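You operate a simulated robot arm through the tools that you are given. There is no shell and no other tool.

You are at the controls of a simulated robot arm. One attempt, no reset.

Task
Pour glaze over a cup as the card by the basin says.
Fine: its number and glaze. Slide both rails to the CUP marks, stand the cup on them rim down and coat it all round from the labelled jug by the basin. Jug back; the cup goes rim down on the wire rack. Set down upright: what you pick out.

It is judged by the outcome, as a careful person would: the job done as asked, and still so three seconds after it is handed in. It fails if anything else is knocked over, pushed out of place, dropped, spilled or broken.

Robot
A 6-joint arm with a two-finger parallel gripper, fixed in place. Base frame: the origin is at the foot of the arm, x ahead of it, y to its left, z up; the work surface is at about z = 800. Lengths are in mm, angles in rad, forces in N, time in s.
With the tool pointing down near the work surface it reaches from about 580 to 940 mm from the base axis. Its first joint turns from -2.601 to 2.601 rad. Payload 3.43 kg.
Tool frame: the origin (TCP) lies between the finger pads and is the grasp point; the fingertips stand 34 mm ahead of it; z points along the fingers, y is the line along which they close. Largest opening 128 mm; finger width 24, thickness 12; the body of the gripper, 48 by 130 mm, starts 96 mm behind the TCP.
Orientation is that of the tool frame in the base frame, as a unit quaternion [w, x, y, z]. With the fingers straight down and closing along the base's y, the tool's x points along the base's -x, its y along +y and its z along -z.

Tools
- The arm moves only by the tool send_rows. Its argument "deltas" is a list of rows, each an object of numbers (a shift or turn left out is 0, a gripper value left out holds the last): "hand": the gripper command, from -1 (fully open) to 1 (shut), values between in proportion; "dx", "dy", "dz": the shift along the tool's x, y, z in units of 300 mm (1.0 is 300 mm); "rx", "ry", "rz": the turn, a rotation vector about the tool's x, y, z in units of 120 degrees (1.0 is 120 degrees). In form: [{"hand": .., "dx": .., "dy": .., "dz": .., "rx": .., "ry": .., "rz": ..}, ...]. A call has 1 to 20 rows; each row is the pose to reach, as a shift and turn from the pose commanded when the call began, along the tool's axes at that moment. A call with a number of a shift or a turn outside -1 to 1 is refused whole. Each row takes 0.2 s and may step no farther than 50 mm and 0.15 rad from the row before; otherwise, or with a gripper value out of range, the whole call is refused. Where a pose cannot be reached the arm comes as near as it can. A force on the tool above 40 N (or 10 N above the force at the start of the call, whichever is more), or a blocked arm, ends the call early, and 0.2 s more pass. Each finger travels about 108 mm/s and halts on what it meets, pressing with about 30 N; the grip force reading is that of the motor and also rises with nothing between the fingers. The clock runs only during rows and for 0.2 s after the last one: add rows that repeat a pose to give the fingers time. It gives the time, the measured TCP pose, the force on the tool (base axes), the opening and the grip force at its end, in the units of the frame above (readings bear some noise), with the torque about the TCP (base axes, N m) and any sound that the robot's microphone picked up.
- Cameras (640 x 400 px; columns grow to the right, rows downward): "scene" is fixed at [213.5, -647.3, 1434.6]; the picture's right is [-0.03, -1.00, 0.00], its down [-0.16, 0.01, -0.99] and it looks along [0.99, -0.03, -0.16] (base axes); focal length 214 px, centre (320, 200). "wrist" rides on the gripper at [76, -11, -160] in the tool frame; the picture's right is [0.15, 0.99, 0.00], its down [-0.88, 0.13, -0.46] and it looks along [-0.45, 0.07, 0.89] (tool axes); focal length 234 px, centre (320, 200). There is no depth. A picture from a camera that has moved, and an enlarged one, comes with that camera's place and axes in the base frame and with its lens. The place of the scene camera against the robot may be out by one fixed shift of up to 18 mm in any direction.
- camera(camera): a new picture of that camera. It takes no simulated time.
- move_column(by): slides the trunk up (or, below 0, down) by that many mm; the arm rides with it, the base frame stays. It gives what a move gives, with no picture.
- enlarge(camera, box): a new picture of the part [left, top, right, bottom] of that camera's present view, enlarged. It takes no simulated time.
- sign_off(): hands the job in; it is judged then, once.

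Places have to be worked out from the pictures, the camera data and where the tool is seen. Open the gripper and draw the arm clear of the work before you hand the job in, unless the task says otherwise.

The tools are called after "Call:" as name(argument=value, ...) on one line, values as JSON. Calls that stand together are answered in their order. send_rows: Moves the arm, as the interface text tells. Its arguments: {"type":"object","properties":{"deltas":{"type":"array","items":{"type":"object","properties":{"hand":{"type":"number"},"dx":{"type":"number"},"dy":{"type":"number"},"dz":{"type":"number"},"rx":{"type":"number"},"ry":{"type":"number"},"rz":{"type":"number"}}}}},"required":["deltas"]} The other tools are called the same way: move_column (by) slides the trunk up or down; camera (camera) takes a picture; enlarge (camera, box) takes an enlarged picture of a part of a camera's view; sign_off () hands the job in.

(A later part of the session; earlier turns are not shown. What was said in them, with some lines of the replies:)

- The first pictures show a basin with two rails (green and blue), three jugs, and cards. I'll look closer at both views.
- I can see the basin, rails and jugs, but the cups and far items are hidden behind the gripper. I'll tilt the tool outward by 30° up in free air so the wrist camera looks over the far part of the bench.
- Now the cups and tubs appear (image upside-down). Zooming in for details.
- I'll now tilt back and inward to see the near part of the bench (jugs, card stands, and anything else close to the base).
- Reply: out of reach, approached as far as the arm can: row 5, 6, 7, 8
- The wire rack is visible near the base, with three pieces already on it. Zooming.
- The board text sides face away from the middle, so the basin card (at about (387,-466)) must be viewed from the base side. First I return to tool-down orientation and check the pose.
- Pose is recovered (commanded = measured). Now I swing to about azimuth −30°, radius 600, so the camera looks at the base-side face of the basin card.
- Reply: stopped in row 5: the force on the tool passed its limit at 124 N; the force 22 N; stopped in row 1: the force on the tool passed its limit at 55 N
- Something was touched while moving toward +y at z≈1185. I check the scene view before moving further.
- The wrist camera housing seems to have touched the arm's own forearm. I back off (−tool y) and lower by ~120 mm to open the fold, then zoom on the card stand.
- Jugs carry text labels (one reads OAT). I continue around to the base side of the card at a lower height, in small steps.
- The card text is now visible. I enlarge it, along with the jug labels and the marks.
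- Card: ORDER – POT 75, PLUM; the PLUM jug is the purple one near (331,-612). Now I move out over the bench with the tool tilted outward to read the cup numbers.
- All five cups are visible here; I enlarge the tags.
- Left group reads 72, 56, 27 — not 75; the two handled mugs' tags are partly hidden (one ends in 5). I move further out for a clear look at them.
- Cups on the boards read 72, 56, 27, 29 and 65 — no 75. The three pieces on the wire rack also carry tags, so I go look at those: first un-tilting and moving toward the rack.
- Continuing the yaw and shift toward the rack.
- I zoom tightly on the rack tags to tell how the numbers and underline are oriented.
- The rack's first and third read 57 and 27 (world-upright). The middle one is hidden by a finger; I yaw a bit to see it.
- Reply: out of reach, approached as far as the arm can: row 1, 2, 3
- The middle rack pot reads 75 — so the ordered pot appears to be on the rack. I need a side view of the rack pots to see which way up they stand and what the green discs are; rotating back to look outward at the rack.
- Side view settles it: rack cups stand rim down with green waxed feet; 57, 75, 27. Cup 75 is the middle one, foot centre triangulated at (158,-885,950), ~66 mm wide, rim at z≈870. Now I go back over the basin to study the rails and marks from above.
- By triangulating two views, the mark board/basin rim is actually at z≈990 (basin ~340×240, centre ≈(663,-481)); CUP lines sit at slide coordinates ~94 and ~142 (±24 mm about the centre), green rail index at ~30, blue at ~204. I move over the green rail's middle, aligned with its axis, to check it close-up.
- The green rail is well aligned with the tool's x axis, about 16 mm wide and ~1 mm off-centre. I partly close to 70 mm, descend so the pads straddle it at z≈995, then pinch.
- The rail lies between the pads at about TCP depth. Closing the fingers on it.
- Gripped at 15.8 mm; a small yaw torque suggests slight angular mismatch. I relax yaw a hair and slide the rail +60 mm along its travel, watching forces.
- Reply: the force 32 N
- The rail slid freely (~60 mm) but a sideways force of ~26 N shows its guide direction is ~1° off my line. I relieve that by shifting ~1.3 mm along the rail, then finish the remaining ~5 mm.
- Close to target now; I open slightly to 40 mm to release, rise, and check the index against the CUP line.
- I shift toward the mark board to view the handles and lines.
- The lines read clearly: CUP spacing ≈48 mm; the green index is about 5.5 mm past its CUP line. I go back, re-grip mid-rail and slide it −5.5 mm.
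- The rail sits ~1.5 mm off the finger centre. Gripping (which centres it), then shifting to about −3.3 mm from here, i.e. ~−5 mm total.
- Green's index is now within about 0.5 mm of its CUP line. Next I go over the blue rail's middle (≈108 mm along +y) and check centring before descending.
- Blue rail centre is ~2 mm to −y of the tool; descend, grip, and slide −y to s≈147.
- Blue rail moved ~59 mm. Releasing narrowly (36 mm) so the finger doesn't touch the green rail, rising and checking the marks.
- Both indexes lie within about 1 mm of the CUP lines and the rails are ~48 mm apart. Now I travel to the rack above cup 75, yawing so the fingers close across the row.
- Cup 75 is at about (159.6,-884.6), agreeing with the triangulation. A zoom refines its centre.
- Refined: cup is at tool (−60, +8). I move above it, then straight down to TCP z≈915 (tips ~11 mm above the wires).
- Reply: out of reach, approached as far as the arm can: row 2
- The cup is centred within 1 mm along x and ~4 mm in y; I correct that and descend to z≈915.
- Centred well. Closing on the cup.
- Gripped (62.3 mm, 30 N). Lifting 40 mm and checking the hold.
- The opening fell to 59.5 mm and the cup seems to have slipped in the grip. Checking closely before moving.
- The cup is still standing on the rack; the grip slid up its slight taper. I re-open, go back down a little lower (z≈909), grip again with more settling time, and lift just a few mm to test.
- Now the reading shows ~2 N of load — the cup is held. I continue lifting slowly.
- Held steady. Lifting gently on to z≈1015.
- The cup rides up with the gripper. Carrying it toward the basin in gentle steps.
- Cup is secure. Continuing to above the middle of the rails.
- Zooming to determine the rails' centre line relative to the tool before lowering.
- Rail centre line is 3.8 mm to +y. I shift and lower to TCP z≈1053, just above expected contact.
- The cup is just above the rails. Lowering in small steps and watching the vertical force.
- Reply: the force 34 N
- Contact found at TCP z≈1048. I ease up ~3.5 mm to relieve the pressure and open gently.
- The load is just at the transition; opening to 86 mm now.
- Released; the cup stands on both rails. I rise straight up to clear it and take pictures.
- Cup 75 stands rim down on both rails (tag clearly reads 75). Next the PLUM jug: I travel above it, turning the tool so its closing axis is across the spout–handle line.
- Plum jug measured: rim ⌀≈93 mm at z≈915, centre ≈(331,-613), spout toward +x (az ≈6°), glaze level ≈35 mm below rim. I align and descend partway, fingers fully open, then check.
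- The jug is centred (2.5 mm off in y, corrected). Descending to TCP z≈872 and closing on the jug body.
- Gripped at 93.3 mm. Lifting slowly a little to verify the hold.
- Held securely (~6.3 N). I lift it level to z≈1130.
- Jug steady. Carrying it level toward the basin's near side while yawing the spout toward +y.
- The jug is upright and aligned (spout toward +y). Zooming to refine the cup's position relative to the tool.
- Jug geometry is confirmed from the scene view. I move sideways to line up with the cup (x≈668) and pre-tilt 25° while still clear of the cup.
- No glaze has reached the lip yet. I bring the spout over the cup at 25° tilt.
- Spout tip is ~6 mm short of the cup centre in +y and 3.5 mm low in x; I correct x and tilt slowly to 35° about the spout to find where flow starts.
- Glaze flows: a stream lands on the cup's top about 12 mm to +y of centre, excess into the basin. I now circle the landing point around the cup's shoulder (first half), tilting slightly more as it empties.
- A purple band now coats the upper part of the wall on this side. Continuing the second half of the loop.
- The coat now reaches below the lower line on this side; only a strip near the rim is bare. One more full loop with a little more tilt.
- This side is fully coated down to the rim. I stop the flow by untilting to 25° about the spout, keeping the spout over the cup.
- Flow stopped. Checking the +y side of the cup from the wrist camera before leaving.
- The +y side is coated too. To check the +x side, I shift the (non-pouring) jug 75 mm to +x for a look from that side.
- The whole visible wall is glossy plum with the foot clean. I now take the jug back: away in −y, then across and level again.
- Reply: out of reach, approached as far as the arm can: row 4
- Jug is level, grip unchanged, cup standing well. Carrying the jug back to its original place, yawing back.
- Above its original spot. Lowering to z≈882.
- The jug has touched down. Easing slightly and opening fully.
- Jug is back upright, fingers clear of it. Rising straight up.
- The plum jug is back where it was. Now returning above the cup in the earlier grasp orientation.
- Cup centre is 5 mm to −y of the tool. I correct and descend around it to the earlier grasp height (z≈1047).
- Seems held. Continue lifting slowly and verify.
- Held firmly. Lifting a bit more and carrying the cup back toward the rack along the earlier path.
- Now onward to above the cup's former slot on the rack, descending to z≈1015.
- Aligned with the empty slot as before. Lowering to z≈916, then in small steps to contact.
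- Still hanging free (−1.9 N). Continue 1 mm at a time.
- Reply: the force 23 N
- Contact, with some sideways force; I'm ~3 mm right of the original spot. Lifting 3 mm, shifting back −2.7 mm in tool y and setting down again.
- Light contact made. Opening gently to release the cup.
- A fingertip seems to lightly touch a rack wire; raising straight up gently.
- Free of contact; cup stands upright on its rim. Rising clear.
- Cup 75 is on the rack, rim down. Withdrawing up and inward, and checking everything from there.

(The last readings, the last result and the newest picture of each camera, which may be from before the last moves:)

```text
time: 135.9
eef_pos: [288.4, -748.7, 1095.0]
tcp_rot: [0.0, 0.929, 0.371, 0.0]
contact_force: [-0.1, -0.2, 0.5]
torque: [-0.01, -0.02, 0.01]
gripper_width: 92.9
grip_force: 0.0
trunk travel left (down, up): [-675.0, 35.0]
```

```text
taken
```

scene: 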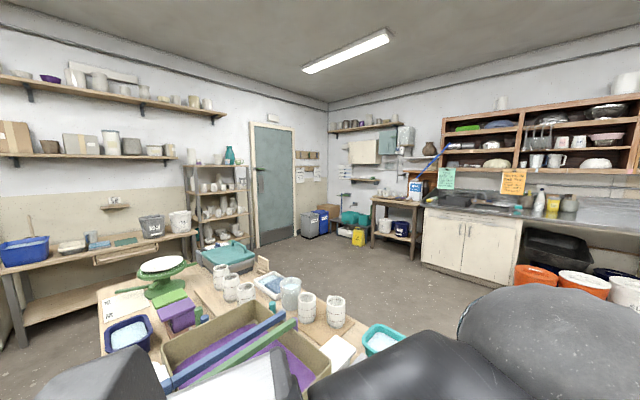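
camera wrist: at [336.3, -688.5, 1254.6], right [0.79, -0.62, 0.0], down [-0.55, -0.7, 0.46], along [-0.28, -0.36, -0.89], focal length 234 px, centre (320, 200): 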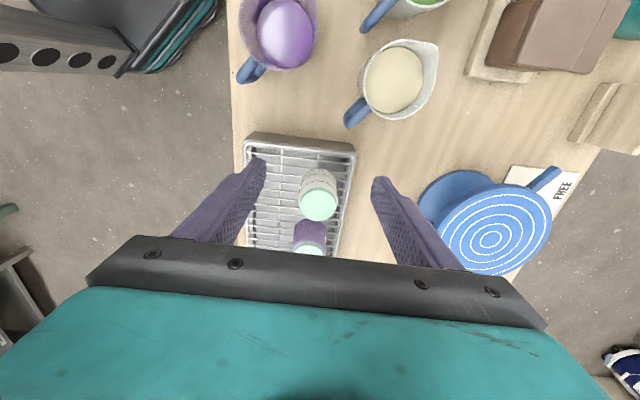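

I'll take the same side view of the rack as before to confirm the glazed cup and its neighbours.

Call:
send_rows(deltas=[{"dx": -0.021, "dy": -0.032, "rz": -0.0625}, {"dx": -0.042, "dy": -0.064, "rz": -0.125}, {"dx": -0.064, "dy": -0.096, "rz": -0.1875}, {"dx": -0.085, "dy": -0.128, "rz": -0.25}, {"dx": -0.106, "dy": -0.16, "rz": -0.3125}, {"dx": -0.127, "dy": -0.193, "rz": -0.375}, {"dx": -0.149, "dy": -0.225, "rz": -0.4375}, {"dx": -0.17, "dy": -0.257, "rz": -0.5}])

Call:
send_rows(deltas=[{"ry": -0.0625}, {"ry": -0.125}, {"ry": -0.1875}, {"ry": -0.25}, {"ry": -0.3125}, {"ry": -0.375}])

Call:
camera(camera="wrist")

Call:
enlarge(camera="wrist", box=[180, 30, 380, 155])

```text
time: 137.7
eef_pos: [198.3, -730.7, 1095.1]
tcp_rot: [0.001, 0.618, 0.787, 0.001]
contact_force: [0.0, 0.7, -0.4]
torque: [0.01, 0.02, -0.03]
gripper_width: 93.1
grip_force: 0.0
trunk travel left (down, up): [-675.0, 35.0]
```

```text
time: 139.1
eef_pos: [198.1, -730.7, 1094.6]
tcp_rot: [0.302, 0.572, 0.724, -0.238]
contact_force: [-0.1, -0.5, -0.7]
torque: [0.0, -0.01, 0.01]
gripper_width: 92.9
grip_force: 0.0
trunk travel left (down, up): [-675.0, 35.0]
```

```text
taken
camera wrist: at [149.9, -569.8, 1154.2], right [0.94, 0.33, -0.1], down [0.19, -0.26, 0.95], along [0.29, -0.91, -0.31], focal length 234 px, centre (320, 200)
```

wrist: 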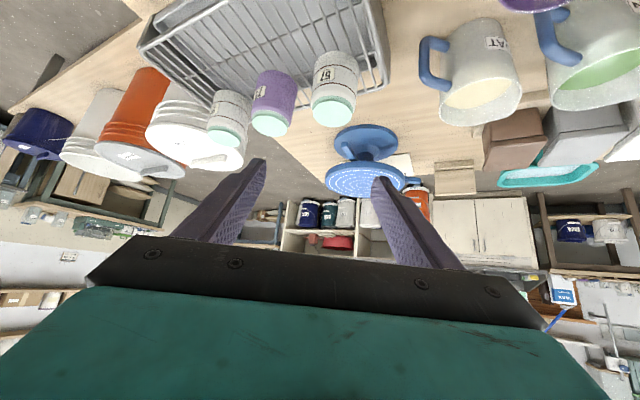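

```text
3.20 times, centred on (280, 92) of wrist
camera zoom: at [149.9, -569.8, 1154.2], right [0.94, 0.33, -0.1], down [0.19, -0.26, 0.95], along [0.29, -0.91, -0.31], focal length 749 px, centre (448, 544)
```

zoom: 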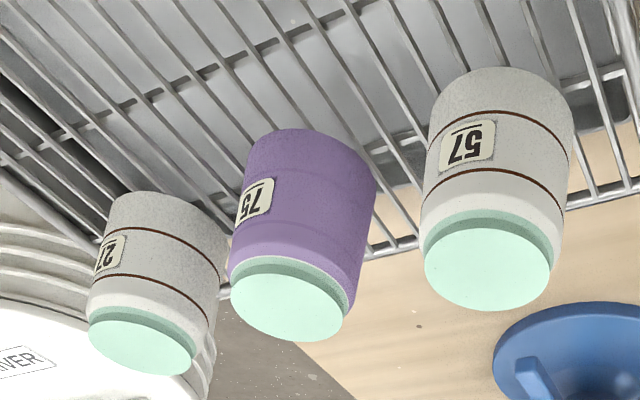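

The glazed cup 75 stands rim down on the rack between 27 and 57, evenly plum. I un-tilt and move clear, opening the gripper, then check the basin and jug.

Call:
send_rows(deltas=[{"hand": -1, "dx": 0.02, "dy": 0.128, "dz": -0.06, "ry": 0.0625}, {"dx": 0.04, "dy": 0.255, "dz": -0.12, "ry": 0.125}, {"dx": 0.06, "dy": 0.383, "dz": -0.18, "ry": 0.1875}, {"dx": 0.08, "dy": 0.511, "dz": -0.24, "ry": 0.25}, {"dx": 0.1, "dy": 0.638, "dz": -0.3, "ry": 0.3125}, {"dx": 0.12, "dy": 0.766, "dz": -0.36, "ry": 0.375}])

Call:
camera(camera="wrist")

Call:
camera(camera="scene")

```text
time: 140.7
eef_pos: [399.5, -581.4, 1145.0]
tcp_rot: [0.004, 0.618, 0.786, -0.002]
contact_force: [5.1, -6.9, -12.3]
torque: [0.18, 0.33, -0.07]
gripper_width: 128.2
grip_force: 0.1
trunk travel left (down, up): [-675.0, 35.0]
stopped in row 6: the force on the tool passed its limit at 44 N (the readings are from after the stop); the commanded pose is now the measured one
```

```text
taken
camera wrist: at [370.1, -509.4, 1304.9], right [0.93, 0.38, 0.0], down [0.33, -0.82, 0.46], along [0.18, -0.43, -0.89], focal length 234 px, centre (320, 200)
```

wrist: 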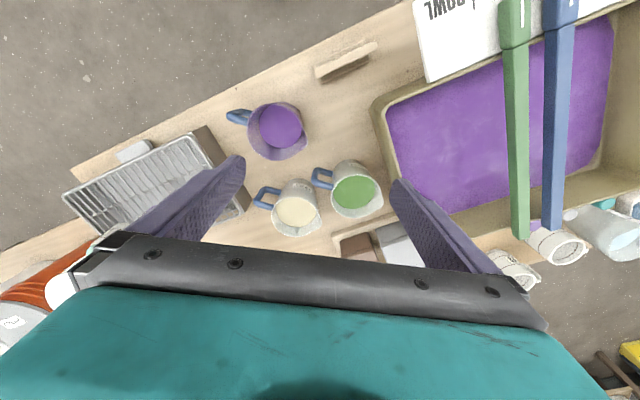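

```text
taken
```

scene: 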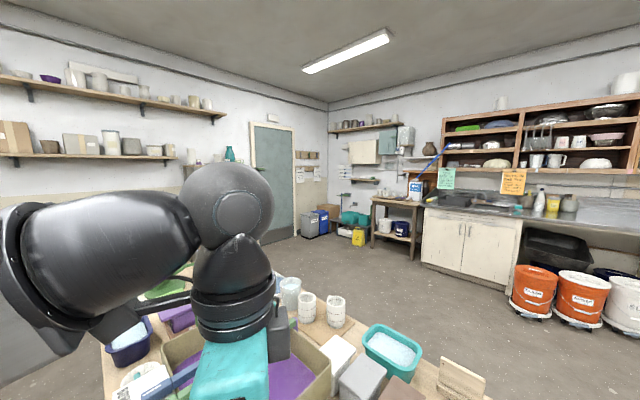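

Only the wrist camera brushed the arm's own forearm again. I drop 40 mm to relieve that and check forces and the rails.

Call:
send_rows(deltas=[{"dz": 0.05}, {"dz": 0.1}, {"dz": 0.14}, {"dz": 0.14}])

Call:
camera(camera="wrist")

Call:
enlarge(camera="wrist", box=[400, 0, 620, 130])

Call:
camera(camera="scene")

```text
time: 141.7
eef_pos: [399.2, -581.4, 1101.0]
tcp_rot: [0.002, 0.618, 0.786, 0.0]
contact_force: [0.3, -0.2, 1.5]
torque: [0.01, 0.0, -0.02]
gripper_width: 127.9
grip_force: 0.2
trunk travel left (down, up): [-675.0, 35.0]
```

```text
taken
camera wrist: at [370.0, -509.6, 1261.5], right [0.93, 0.38, 0.0], down [0.33, -0.82, 0.46], along [0.17, -0.43, -0.89], focal length 234 px, centre (320, 200)
```

wrist: 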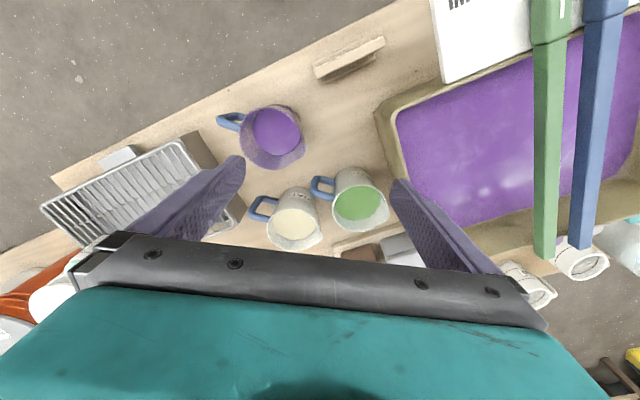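

```text
2.91 times, centred on (510, 65) of wrist
camera zoom: at [370.0, -509.6, 1261.5], right [0.93, 0.38, 0.0], down [0.33, -0.82, 0.46], along [0.17, -0.43, -0.89], focal length 681 px, centre (-233, 593)
```

zoom: 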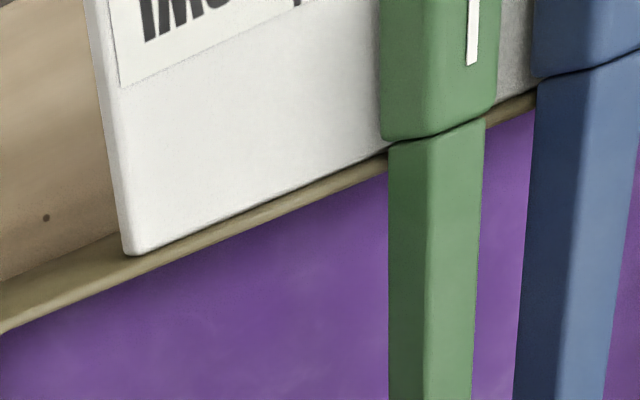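

```text
taken
```

scene: 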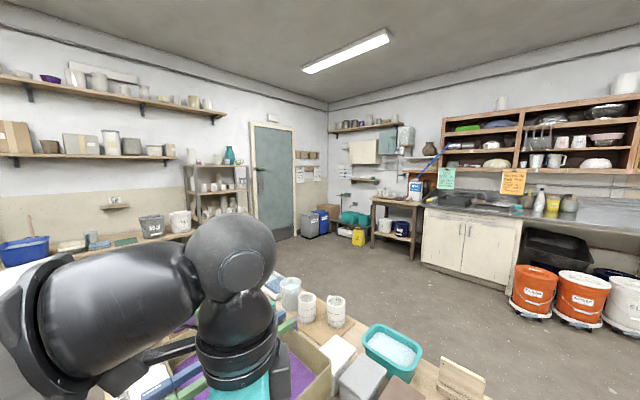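

Forces are zero. One last look at the rail indexes against the CUP marks.

Call:
send_rows(deltas=[{"dx": 0.06, "dy": 0.099, "dz": 0.008, "rz": -0.033}, {"dx": 0.12, "dy": 0.197, "dz": 0.017, "rz": -0.066}, {"dx": 0.18, "dy": 0.296, "dz": 0.025, "rz": -0.098}, {"dx": 0.24, "dy": 0.395, "dz": 0.033, "rz": -0.131}, {"dx": 0.3, "dy": 0.493, "dz": 0.042, "rz": -0.164}, {"dx": 0.361, "dy": 0.592, "dz": 0.05, "rz": -0.197}, {"dx": 0.421, "dy": 0.69, "dz": 0.058, "rz": -0.23}, {"dx": 0.481, "dy": 0.789, "dz": 0.067, "rz": -0.2625}])

Call:
camera(camera="wrist")

Call:
enlarge(camera="wrist", box=[230, 20, 390, 160])

```text
time: 143.5
eef_pos: [596.1, -382.4, 1080.7]
tcp_rot: [0.002, 0.38, 0.925, -0.002]
contact_force: [-0.6, 0.1, 0.2]
torque: [0.0, 0.0, -0.01]
gripper_width: 127.6
grip_force: 0.1
trunk travel left (down, up): [-675.0, 35.0]
```

```text
taken
camera wrist: at [534.6, -336.5, 1241.6], right [0.59, 0.81, 0.0], down [0.72, -0.52, 0.46], along [0.37, -0.27, -0.89], focal length 234 px, centre (320, 200)
```

wrist: 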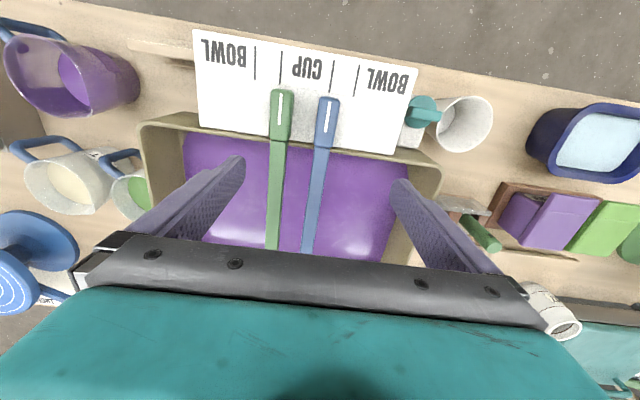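

```text
2.86 times, centred on (310, 90) of wrist
camera zoom: at [534.6, -336.5, 1241.6], right [0.59, 0.81, 0.0], down [0.72, -0.52, 0.46], along [0.37, -0.27, -0.89], focal length 669 px, centre (349, 514)
```

zoom: 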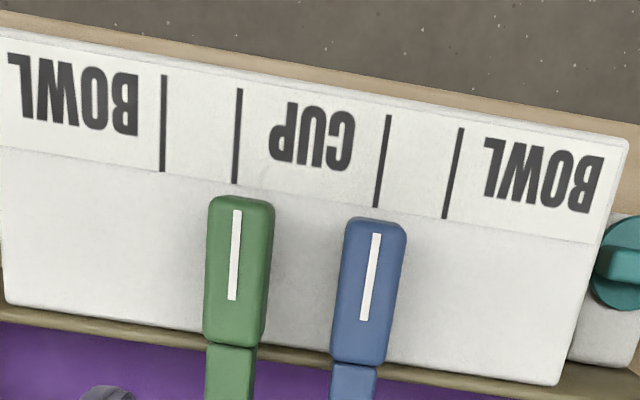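

The blue index is still on its mark, but the green rail has crept ~4 mm toward blue (likely when the cup was pressed down). I'll nudge it back: go over its middle with a narrow opening.

Call:
send_rows(deltas=[{"hand": 0.53, "dx": -0.1, "dy": -0.037}, {"dx": -0.2, "dy": -0.073}, {"dx": -0.3, "dy": -0.11}, {"dx": -0.4, "dy": -0.147}, {"dx": -0.4, "dy": -0.147, "dz": 0.1}])

Call:
enlarge(camera="wrist", box=[220, 80, 420, 245])

```text
time: 144.7
eef_pos: [650.9, -501.1, 1054.2]
tcp_rot: [0.002, 0.381, 0.925, -0.003]
contact_force: [-0.2, 0.0, -0.3]
torque: [0.01, 0.04, 0.02]
gripper_width: 30.0
grip_force: 0.0
trunk travel left (down, up): [-675.0, 35.0]
```

```text
2.42 times, centred on (320, 162) of wrist
camera zoom: at [589.4, -454.3, 1213.9], right [0.59, 0.81, 0.0], down [0.72, -0.53, 0.46], along [0.37, -0.28, -0.89], focal length 568 px, centre (320, 291)
```

zoom: 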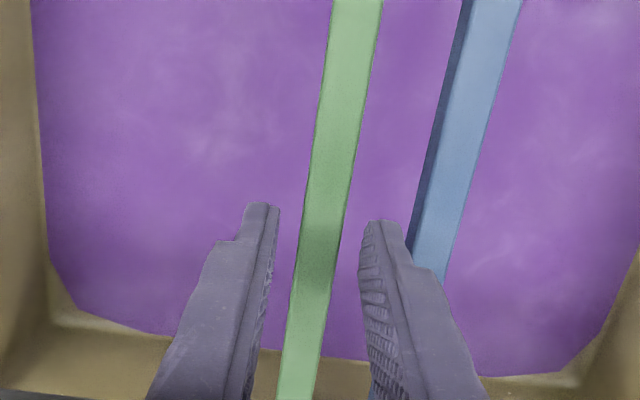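

Centred within ~2 mm, and the outer finger has ~10 mm to the blue rail. Descending, gripping, and shifting −4.2 mm.

Call:
send_rows(deltas=[{"dy": 0.007}, {"dy": 0.007, "dz": 0.1}, {"dy": 0.007, "dz": 0.19}, {"dy": 0.007, "dz": 0.19, "hand": 1}, {"dy": 0.007, "dz": 0.19, "hand": 1}, {"dy": 0.007, "dz": 0.19, "hand": 1}])

Call:
send_rows(deltas=[{"dy": -0.005}, {"dy": -0.01}, {"dy": -0.014}, {"dy": -0.014}])

```text
time: 146.1
eef_pos: [649.8, -500.1, 996.8]
tcp_rot: [0.002, 0.382, 0.924, -0.001]
contact_force: [0.3, -0.4, 1.2]
torque: [0.08, 0.17, -0.5]
gripper_width: 15.5
grip_force: 45.4
trunk travel left (down, up): [-675.0, 35.0]
```

```text
time: 147.1
eef_pos: [646.7, -504.0, 997.0]
tcp_rot: [0.003, 0.381, 0.925, -0.002]
contact_force: [4.6, -4.1, 16.1]
torque: [0.86, 0.94, -0.44]
gripper_width: 15.7
grip_force: 44.6
trunk travel left (down, up): [-675.0, 35.0]
```

Call:
send_rows(deltas=[{"hand": 0.53}, {"hand": 0.53}, {"dz": -0.13}, {"dz": -0.265}, {"dx": 0.14, "dy": 0.04, "dz": -0.275}, {"dx": 0.28, "dy": 0.08, "dz": -0.275}, {"dx": 0.4, "dy": 0.1, "dz": -0.275}])

Call:
enlarge(camera="wrist", box=[230, 20, 390, 160])

```text
time: 148.7
eef_pos: [580.6, -394.2, 1080.6]
tcp_rot: [0.003, 0.381, 0.925, -0.002]
contact_force: [0.4, 0.6, 0.2]
torque: [-0.02, -0.01, 0.04]
gripper_width: 30.1
grip_force: 0.0
trunk travel left (down, up): [-675.0, 35.0]
```

```text
2.86 times, centred on (310, 90) of wrist
camera zoom: at [518.7, -347.2, 1239.6], right [0.59, 0.81, 0.0], down [0.72, -0.53, 0.46], along [0.37, -0.28, -0.89], focal length 669 px, centre (349, 514)
```

zoom: 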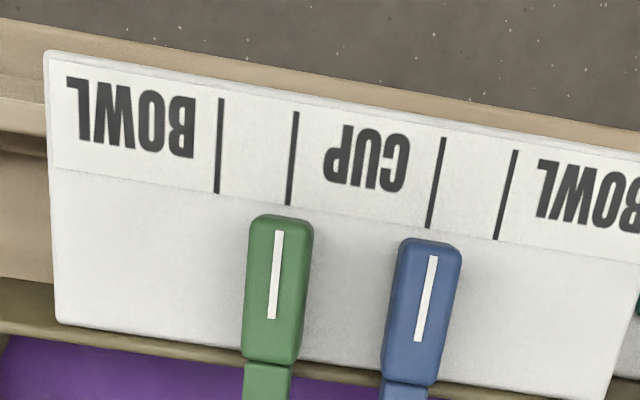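

Both indexes now sit on the CUP lines (within ~1 mm). I open the gripper and draw the arm up and clear.

Call:
send_rows(deltas=[{"dz": -0.067, "hand": -1}, {"dx": -0.12, "dy": -0.045, "dz": -0.08}, {"dx": -0.24, "dy": -0.09, "dz": -0.1}, {"dx": -0.36, "dy": -0.135, "dz": -0.14}, {"dx": -0.48, "dy": -0.18, "dz": -0.18}, {"dx": -0.6, "dy": -0.228, "dz": -0.22}, {"dx": -0.6, "dy": -0.228, "dz": -0.22}])

Call:
camera(camera="wrist")

Call:
camera(camera="scene")

```text
time: 150.3
eef_pos: [658.3, -569.4, 1148.9]
tcp_rot: [0.002, 0.381, 0.924, -0.001]
contact_force: [0.1, 0.1, -0.3]
torque: [0.02, 0.08, 0.02]
gripper_width: 127.9
grip_force: 0.0
trunk travel left (down, up): [-675.0, 35.0]
```

```text
taken
camera wrist: at [598.5, -522.3, 1309.6], right [0.59, 0.81, 0.0], down [0.72, -0.53, 0.46], along [0.37, -0.27, -0.89], focal length 234 px, centre (320, 200)
```

wrist: 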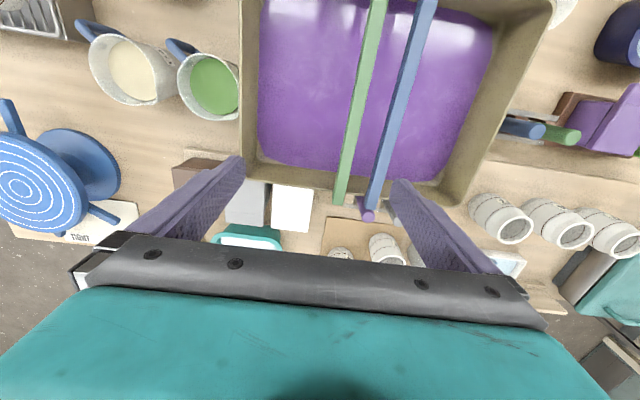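

```text
taken
```

scene: 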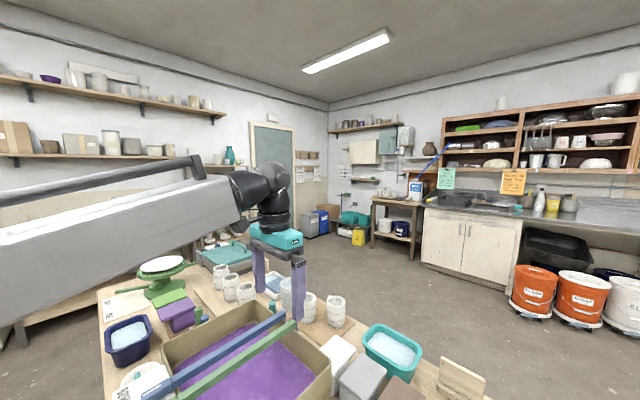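

Everything is in place: cup 75 is glazed plum and rim down on the rack, the PLUM jug is back upright, both rails are on the CUP marks, and nothing else has moved. The gripper is open and clear, so I hand the job in.

Call:
sign_off()

```text
The job is handed in.
```

I glazed pot 75 with the PLUM glaze, as the card by the basin asked. It now stands rim down on the wire rack, back in its old slot between 27 and 57. The result of the judging was not shown to me.

- **Coating:** I poured just over two loops around the cup. Every side I could see is plum from foot to rim, and the green foot is clean. The excess went into the basin.
- **Jug:** The PLUM jug is back in its place, upright, about half full.
- **Rails:** Both are within about 1 mm of the CUP marks. The green one crept about 4 mm while the cup was on the rails, so I set it back after the cup was off.
- **Picking up the cup:** My first grip slid off while it was still on the rack. The cup stayed standing and the second grip held.
- **Handling the wet glaze:** I lifted the glazed cup by its side, so the fingers touched wet glaze. I saw no marks afterwards, but I did not check the exact contact spots.
- **Contacts:** When I let go of the cup, a fingertip lightly touched a rack wire. The wrist camera also brushed the arm itself a few times. I saw nothing else moved or spilled.

The gripper is open and the arm is clear of the work.
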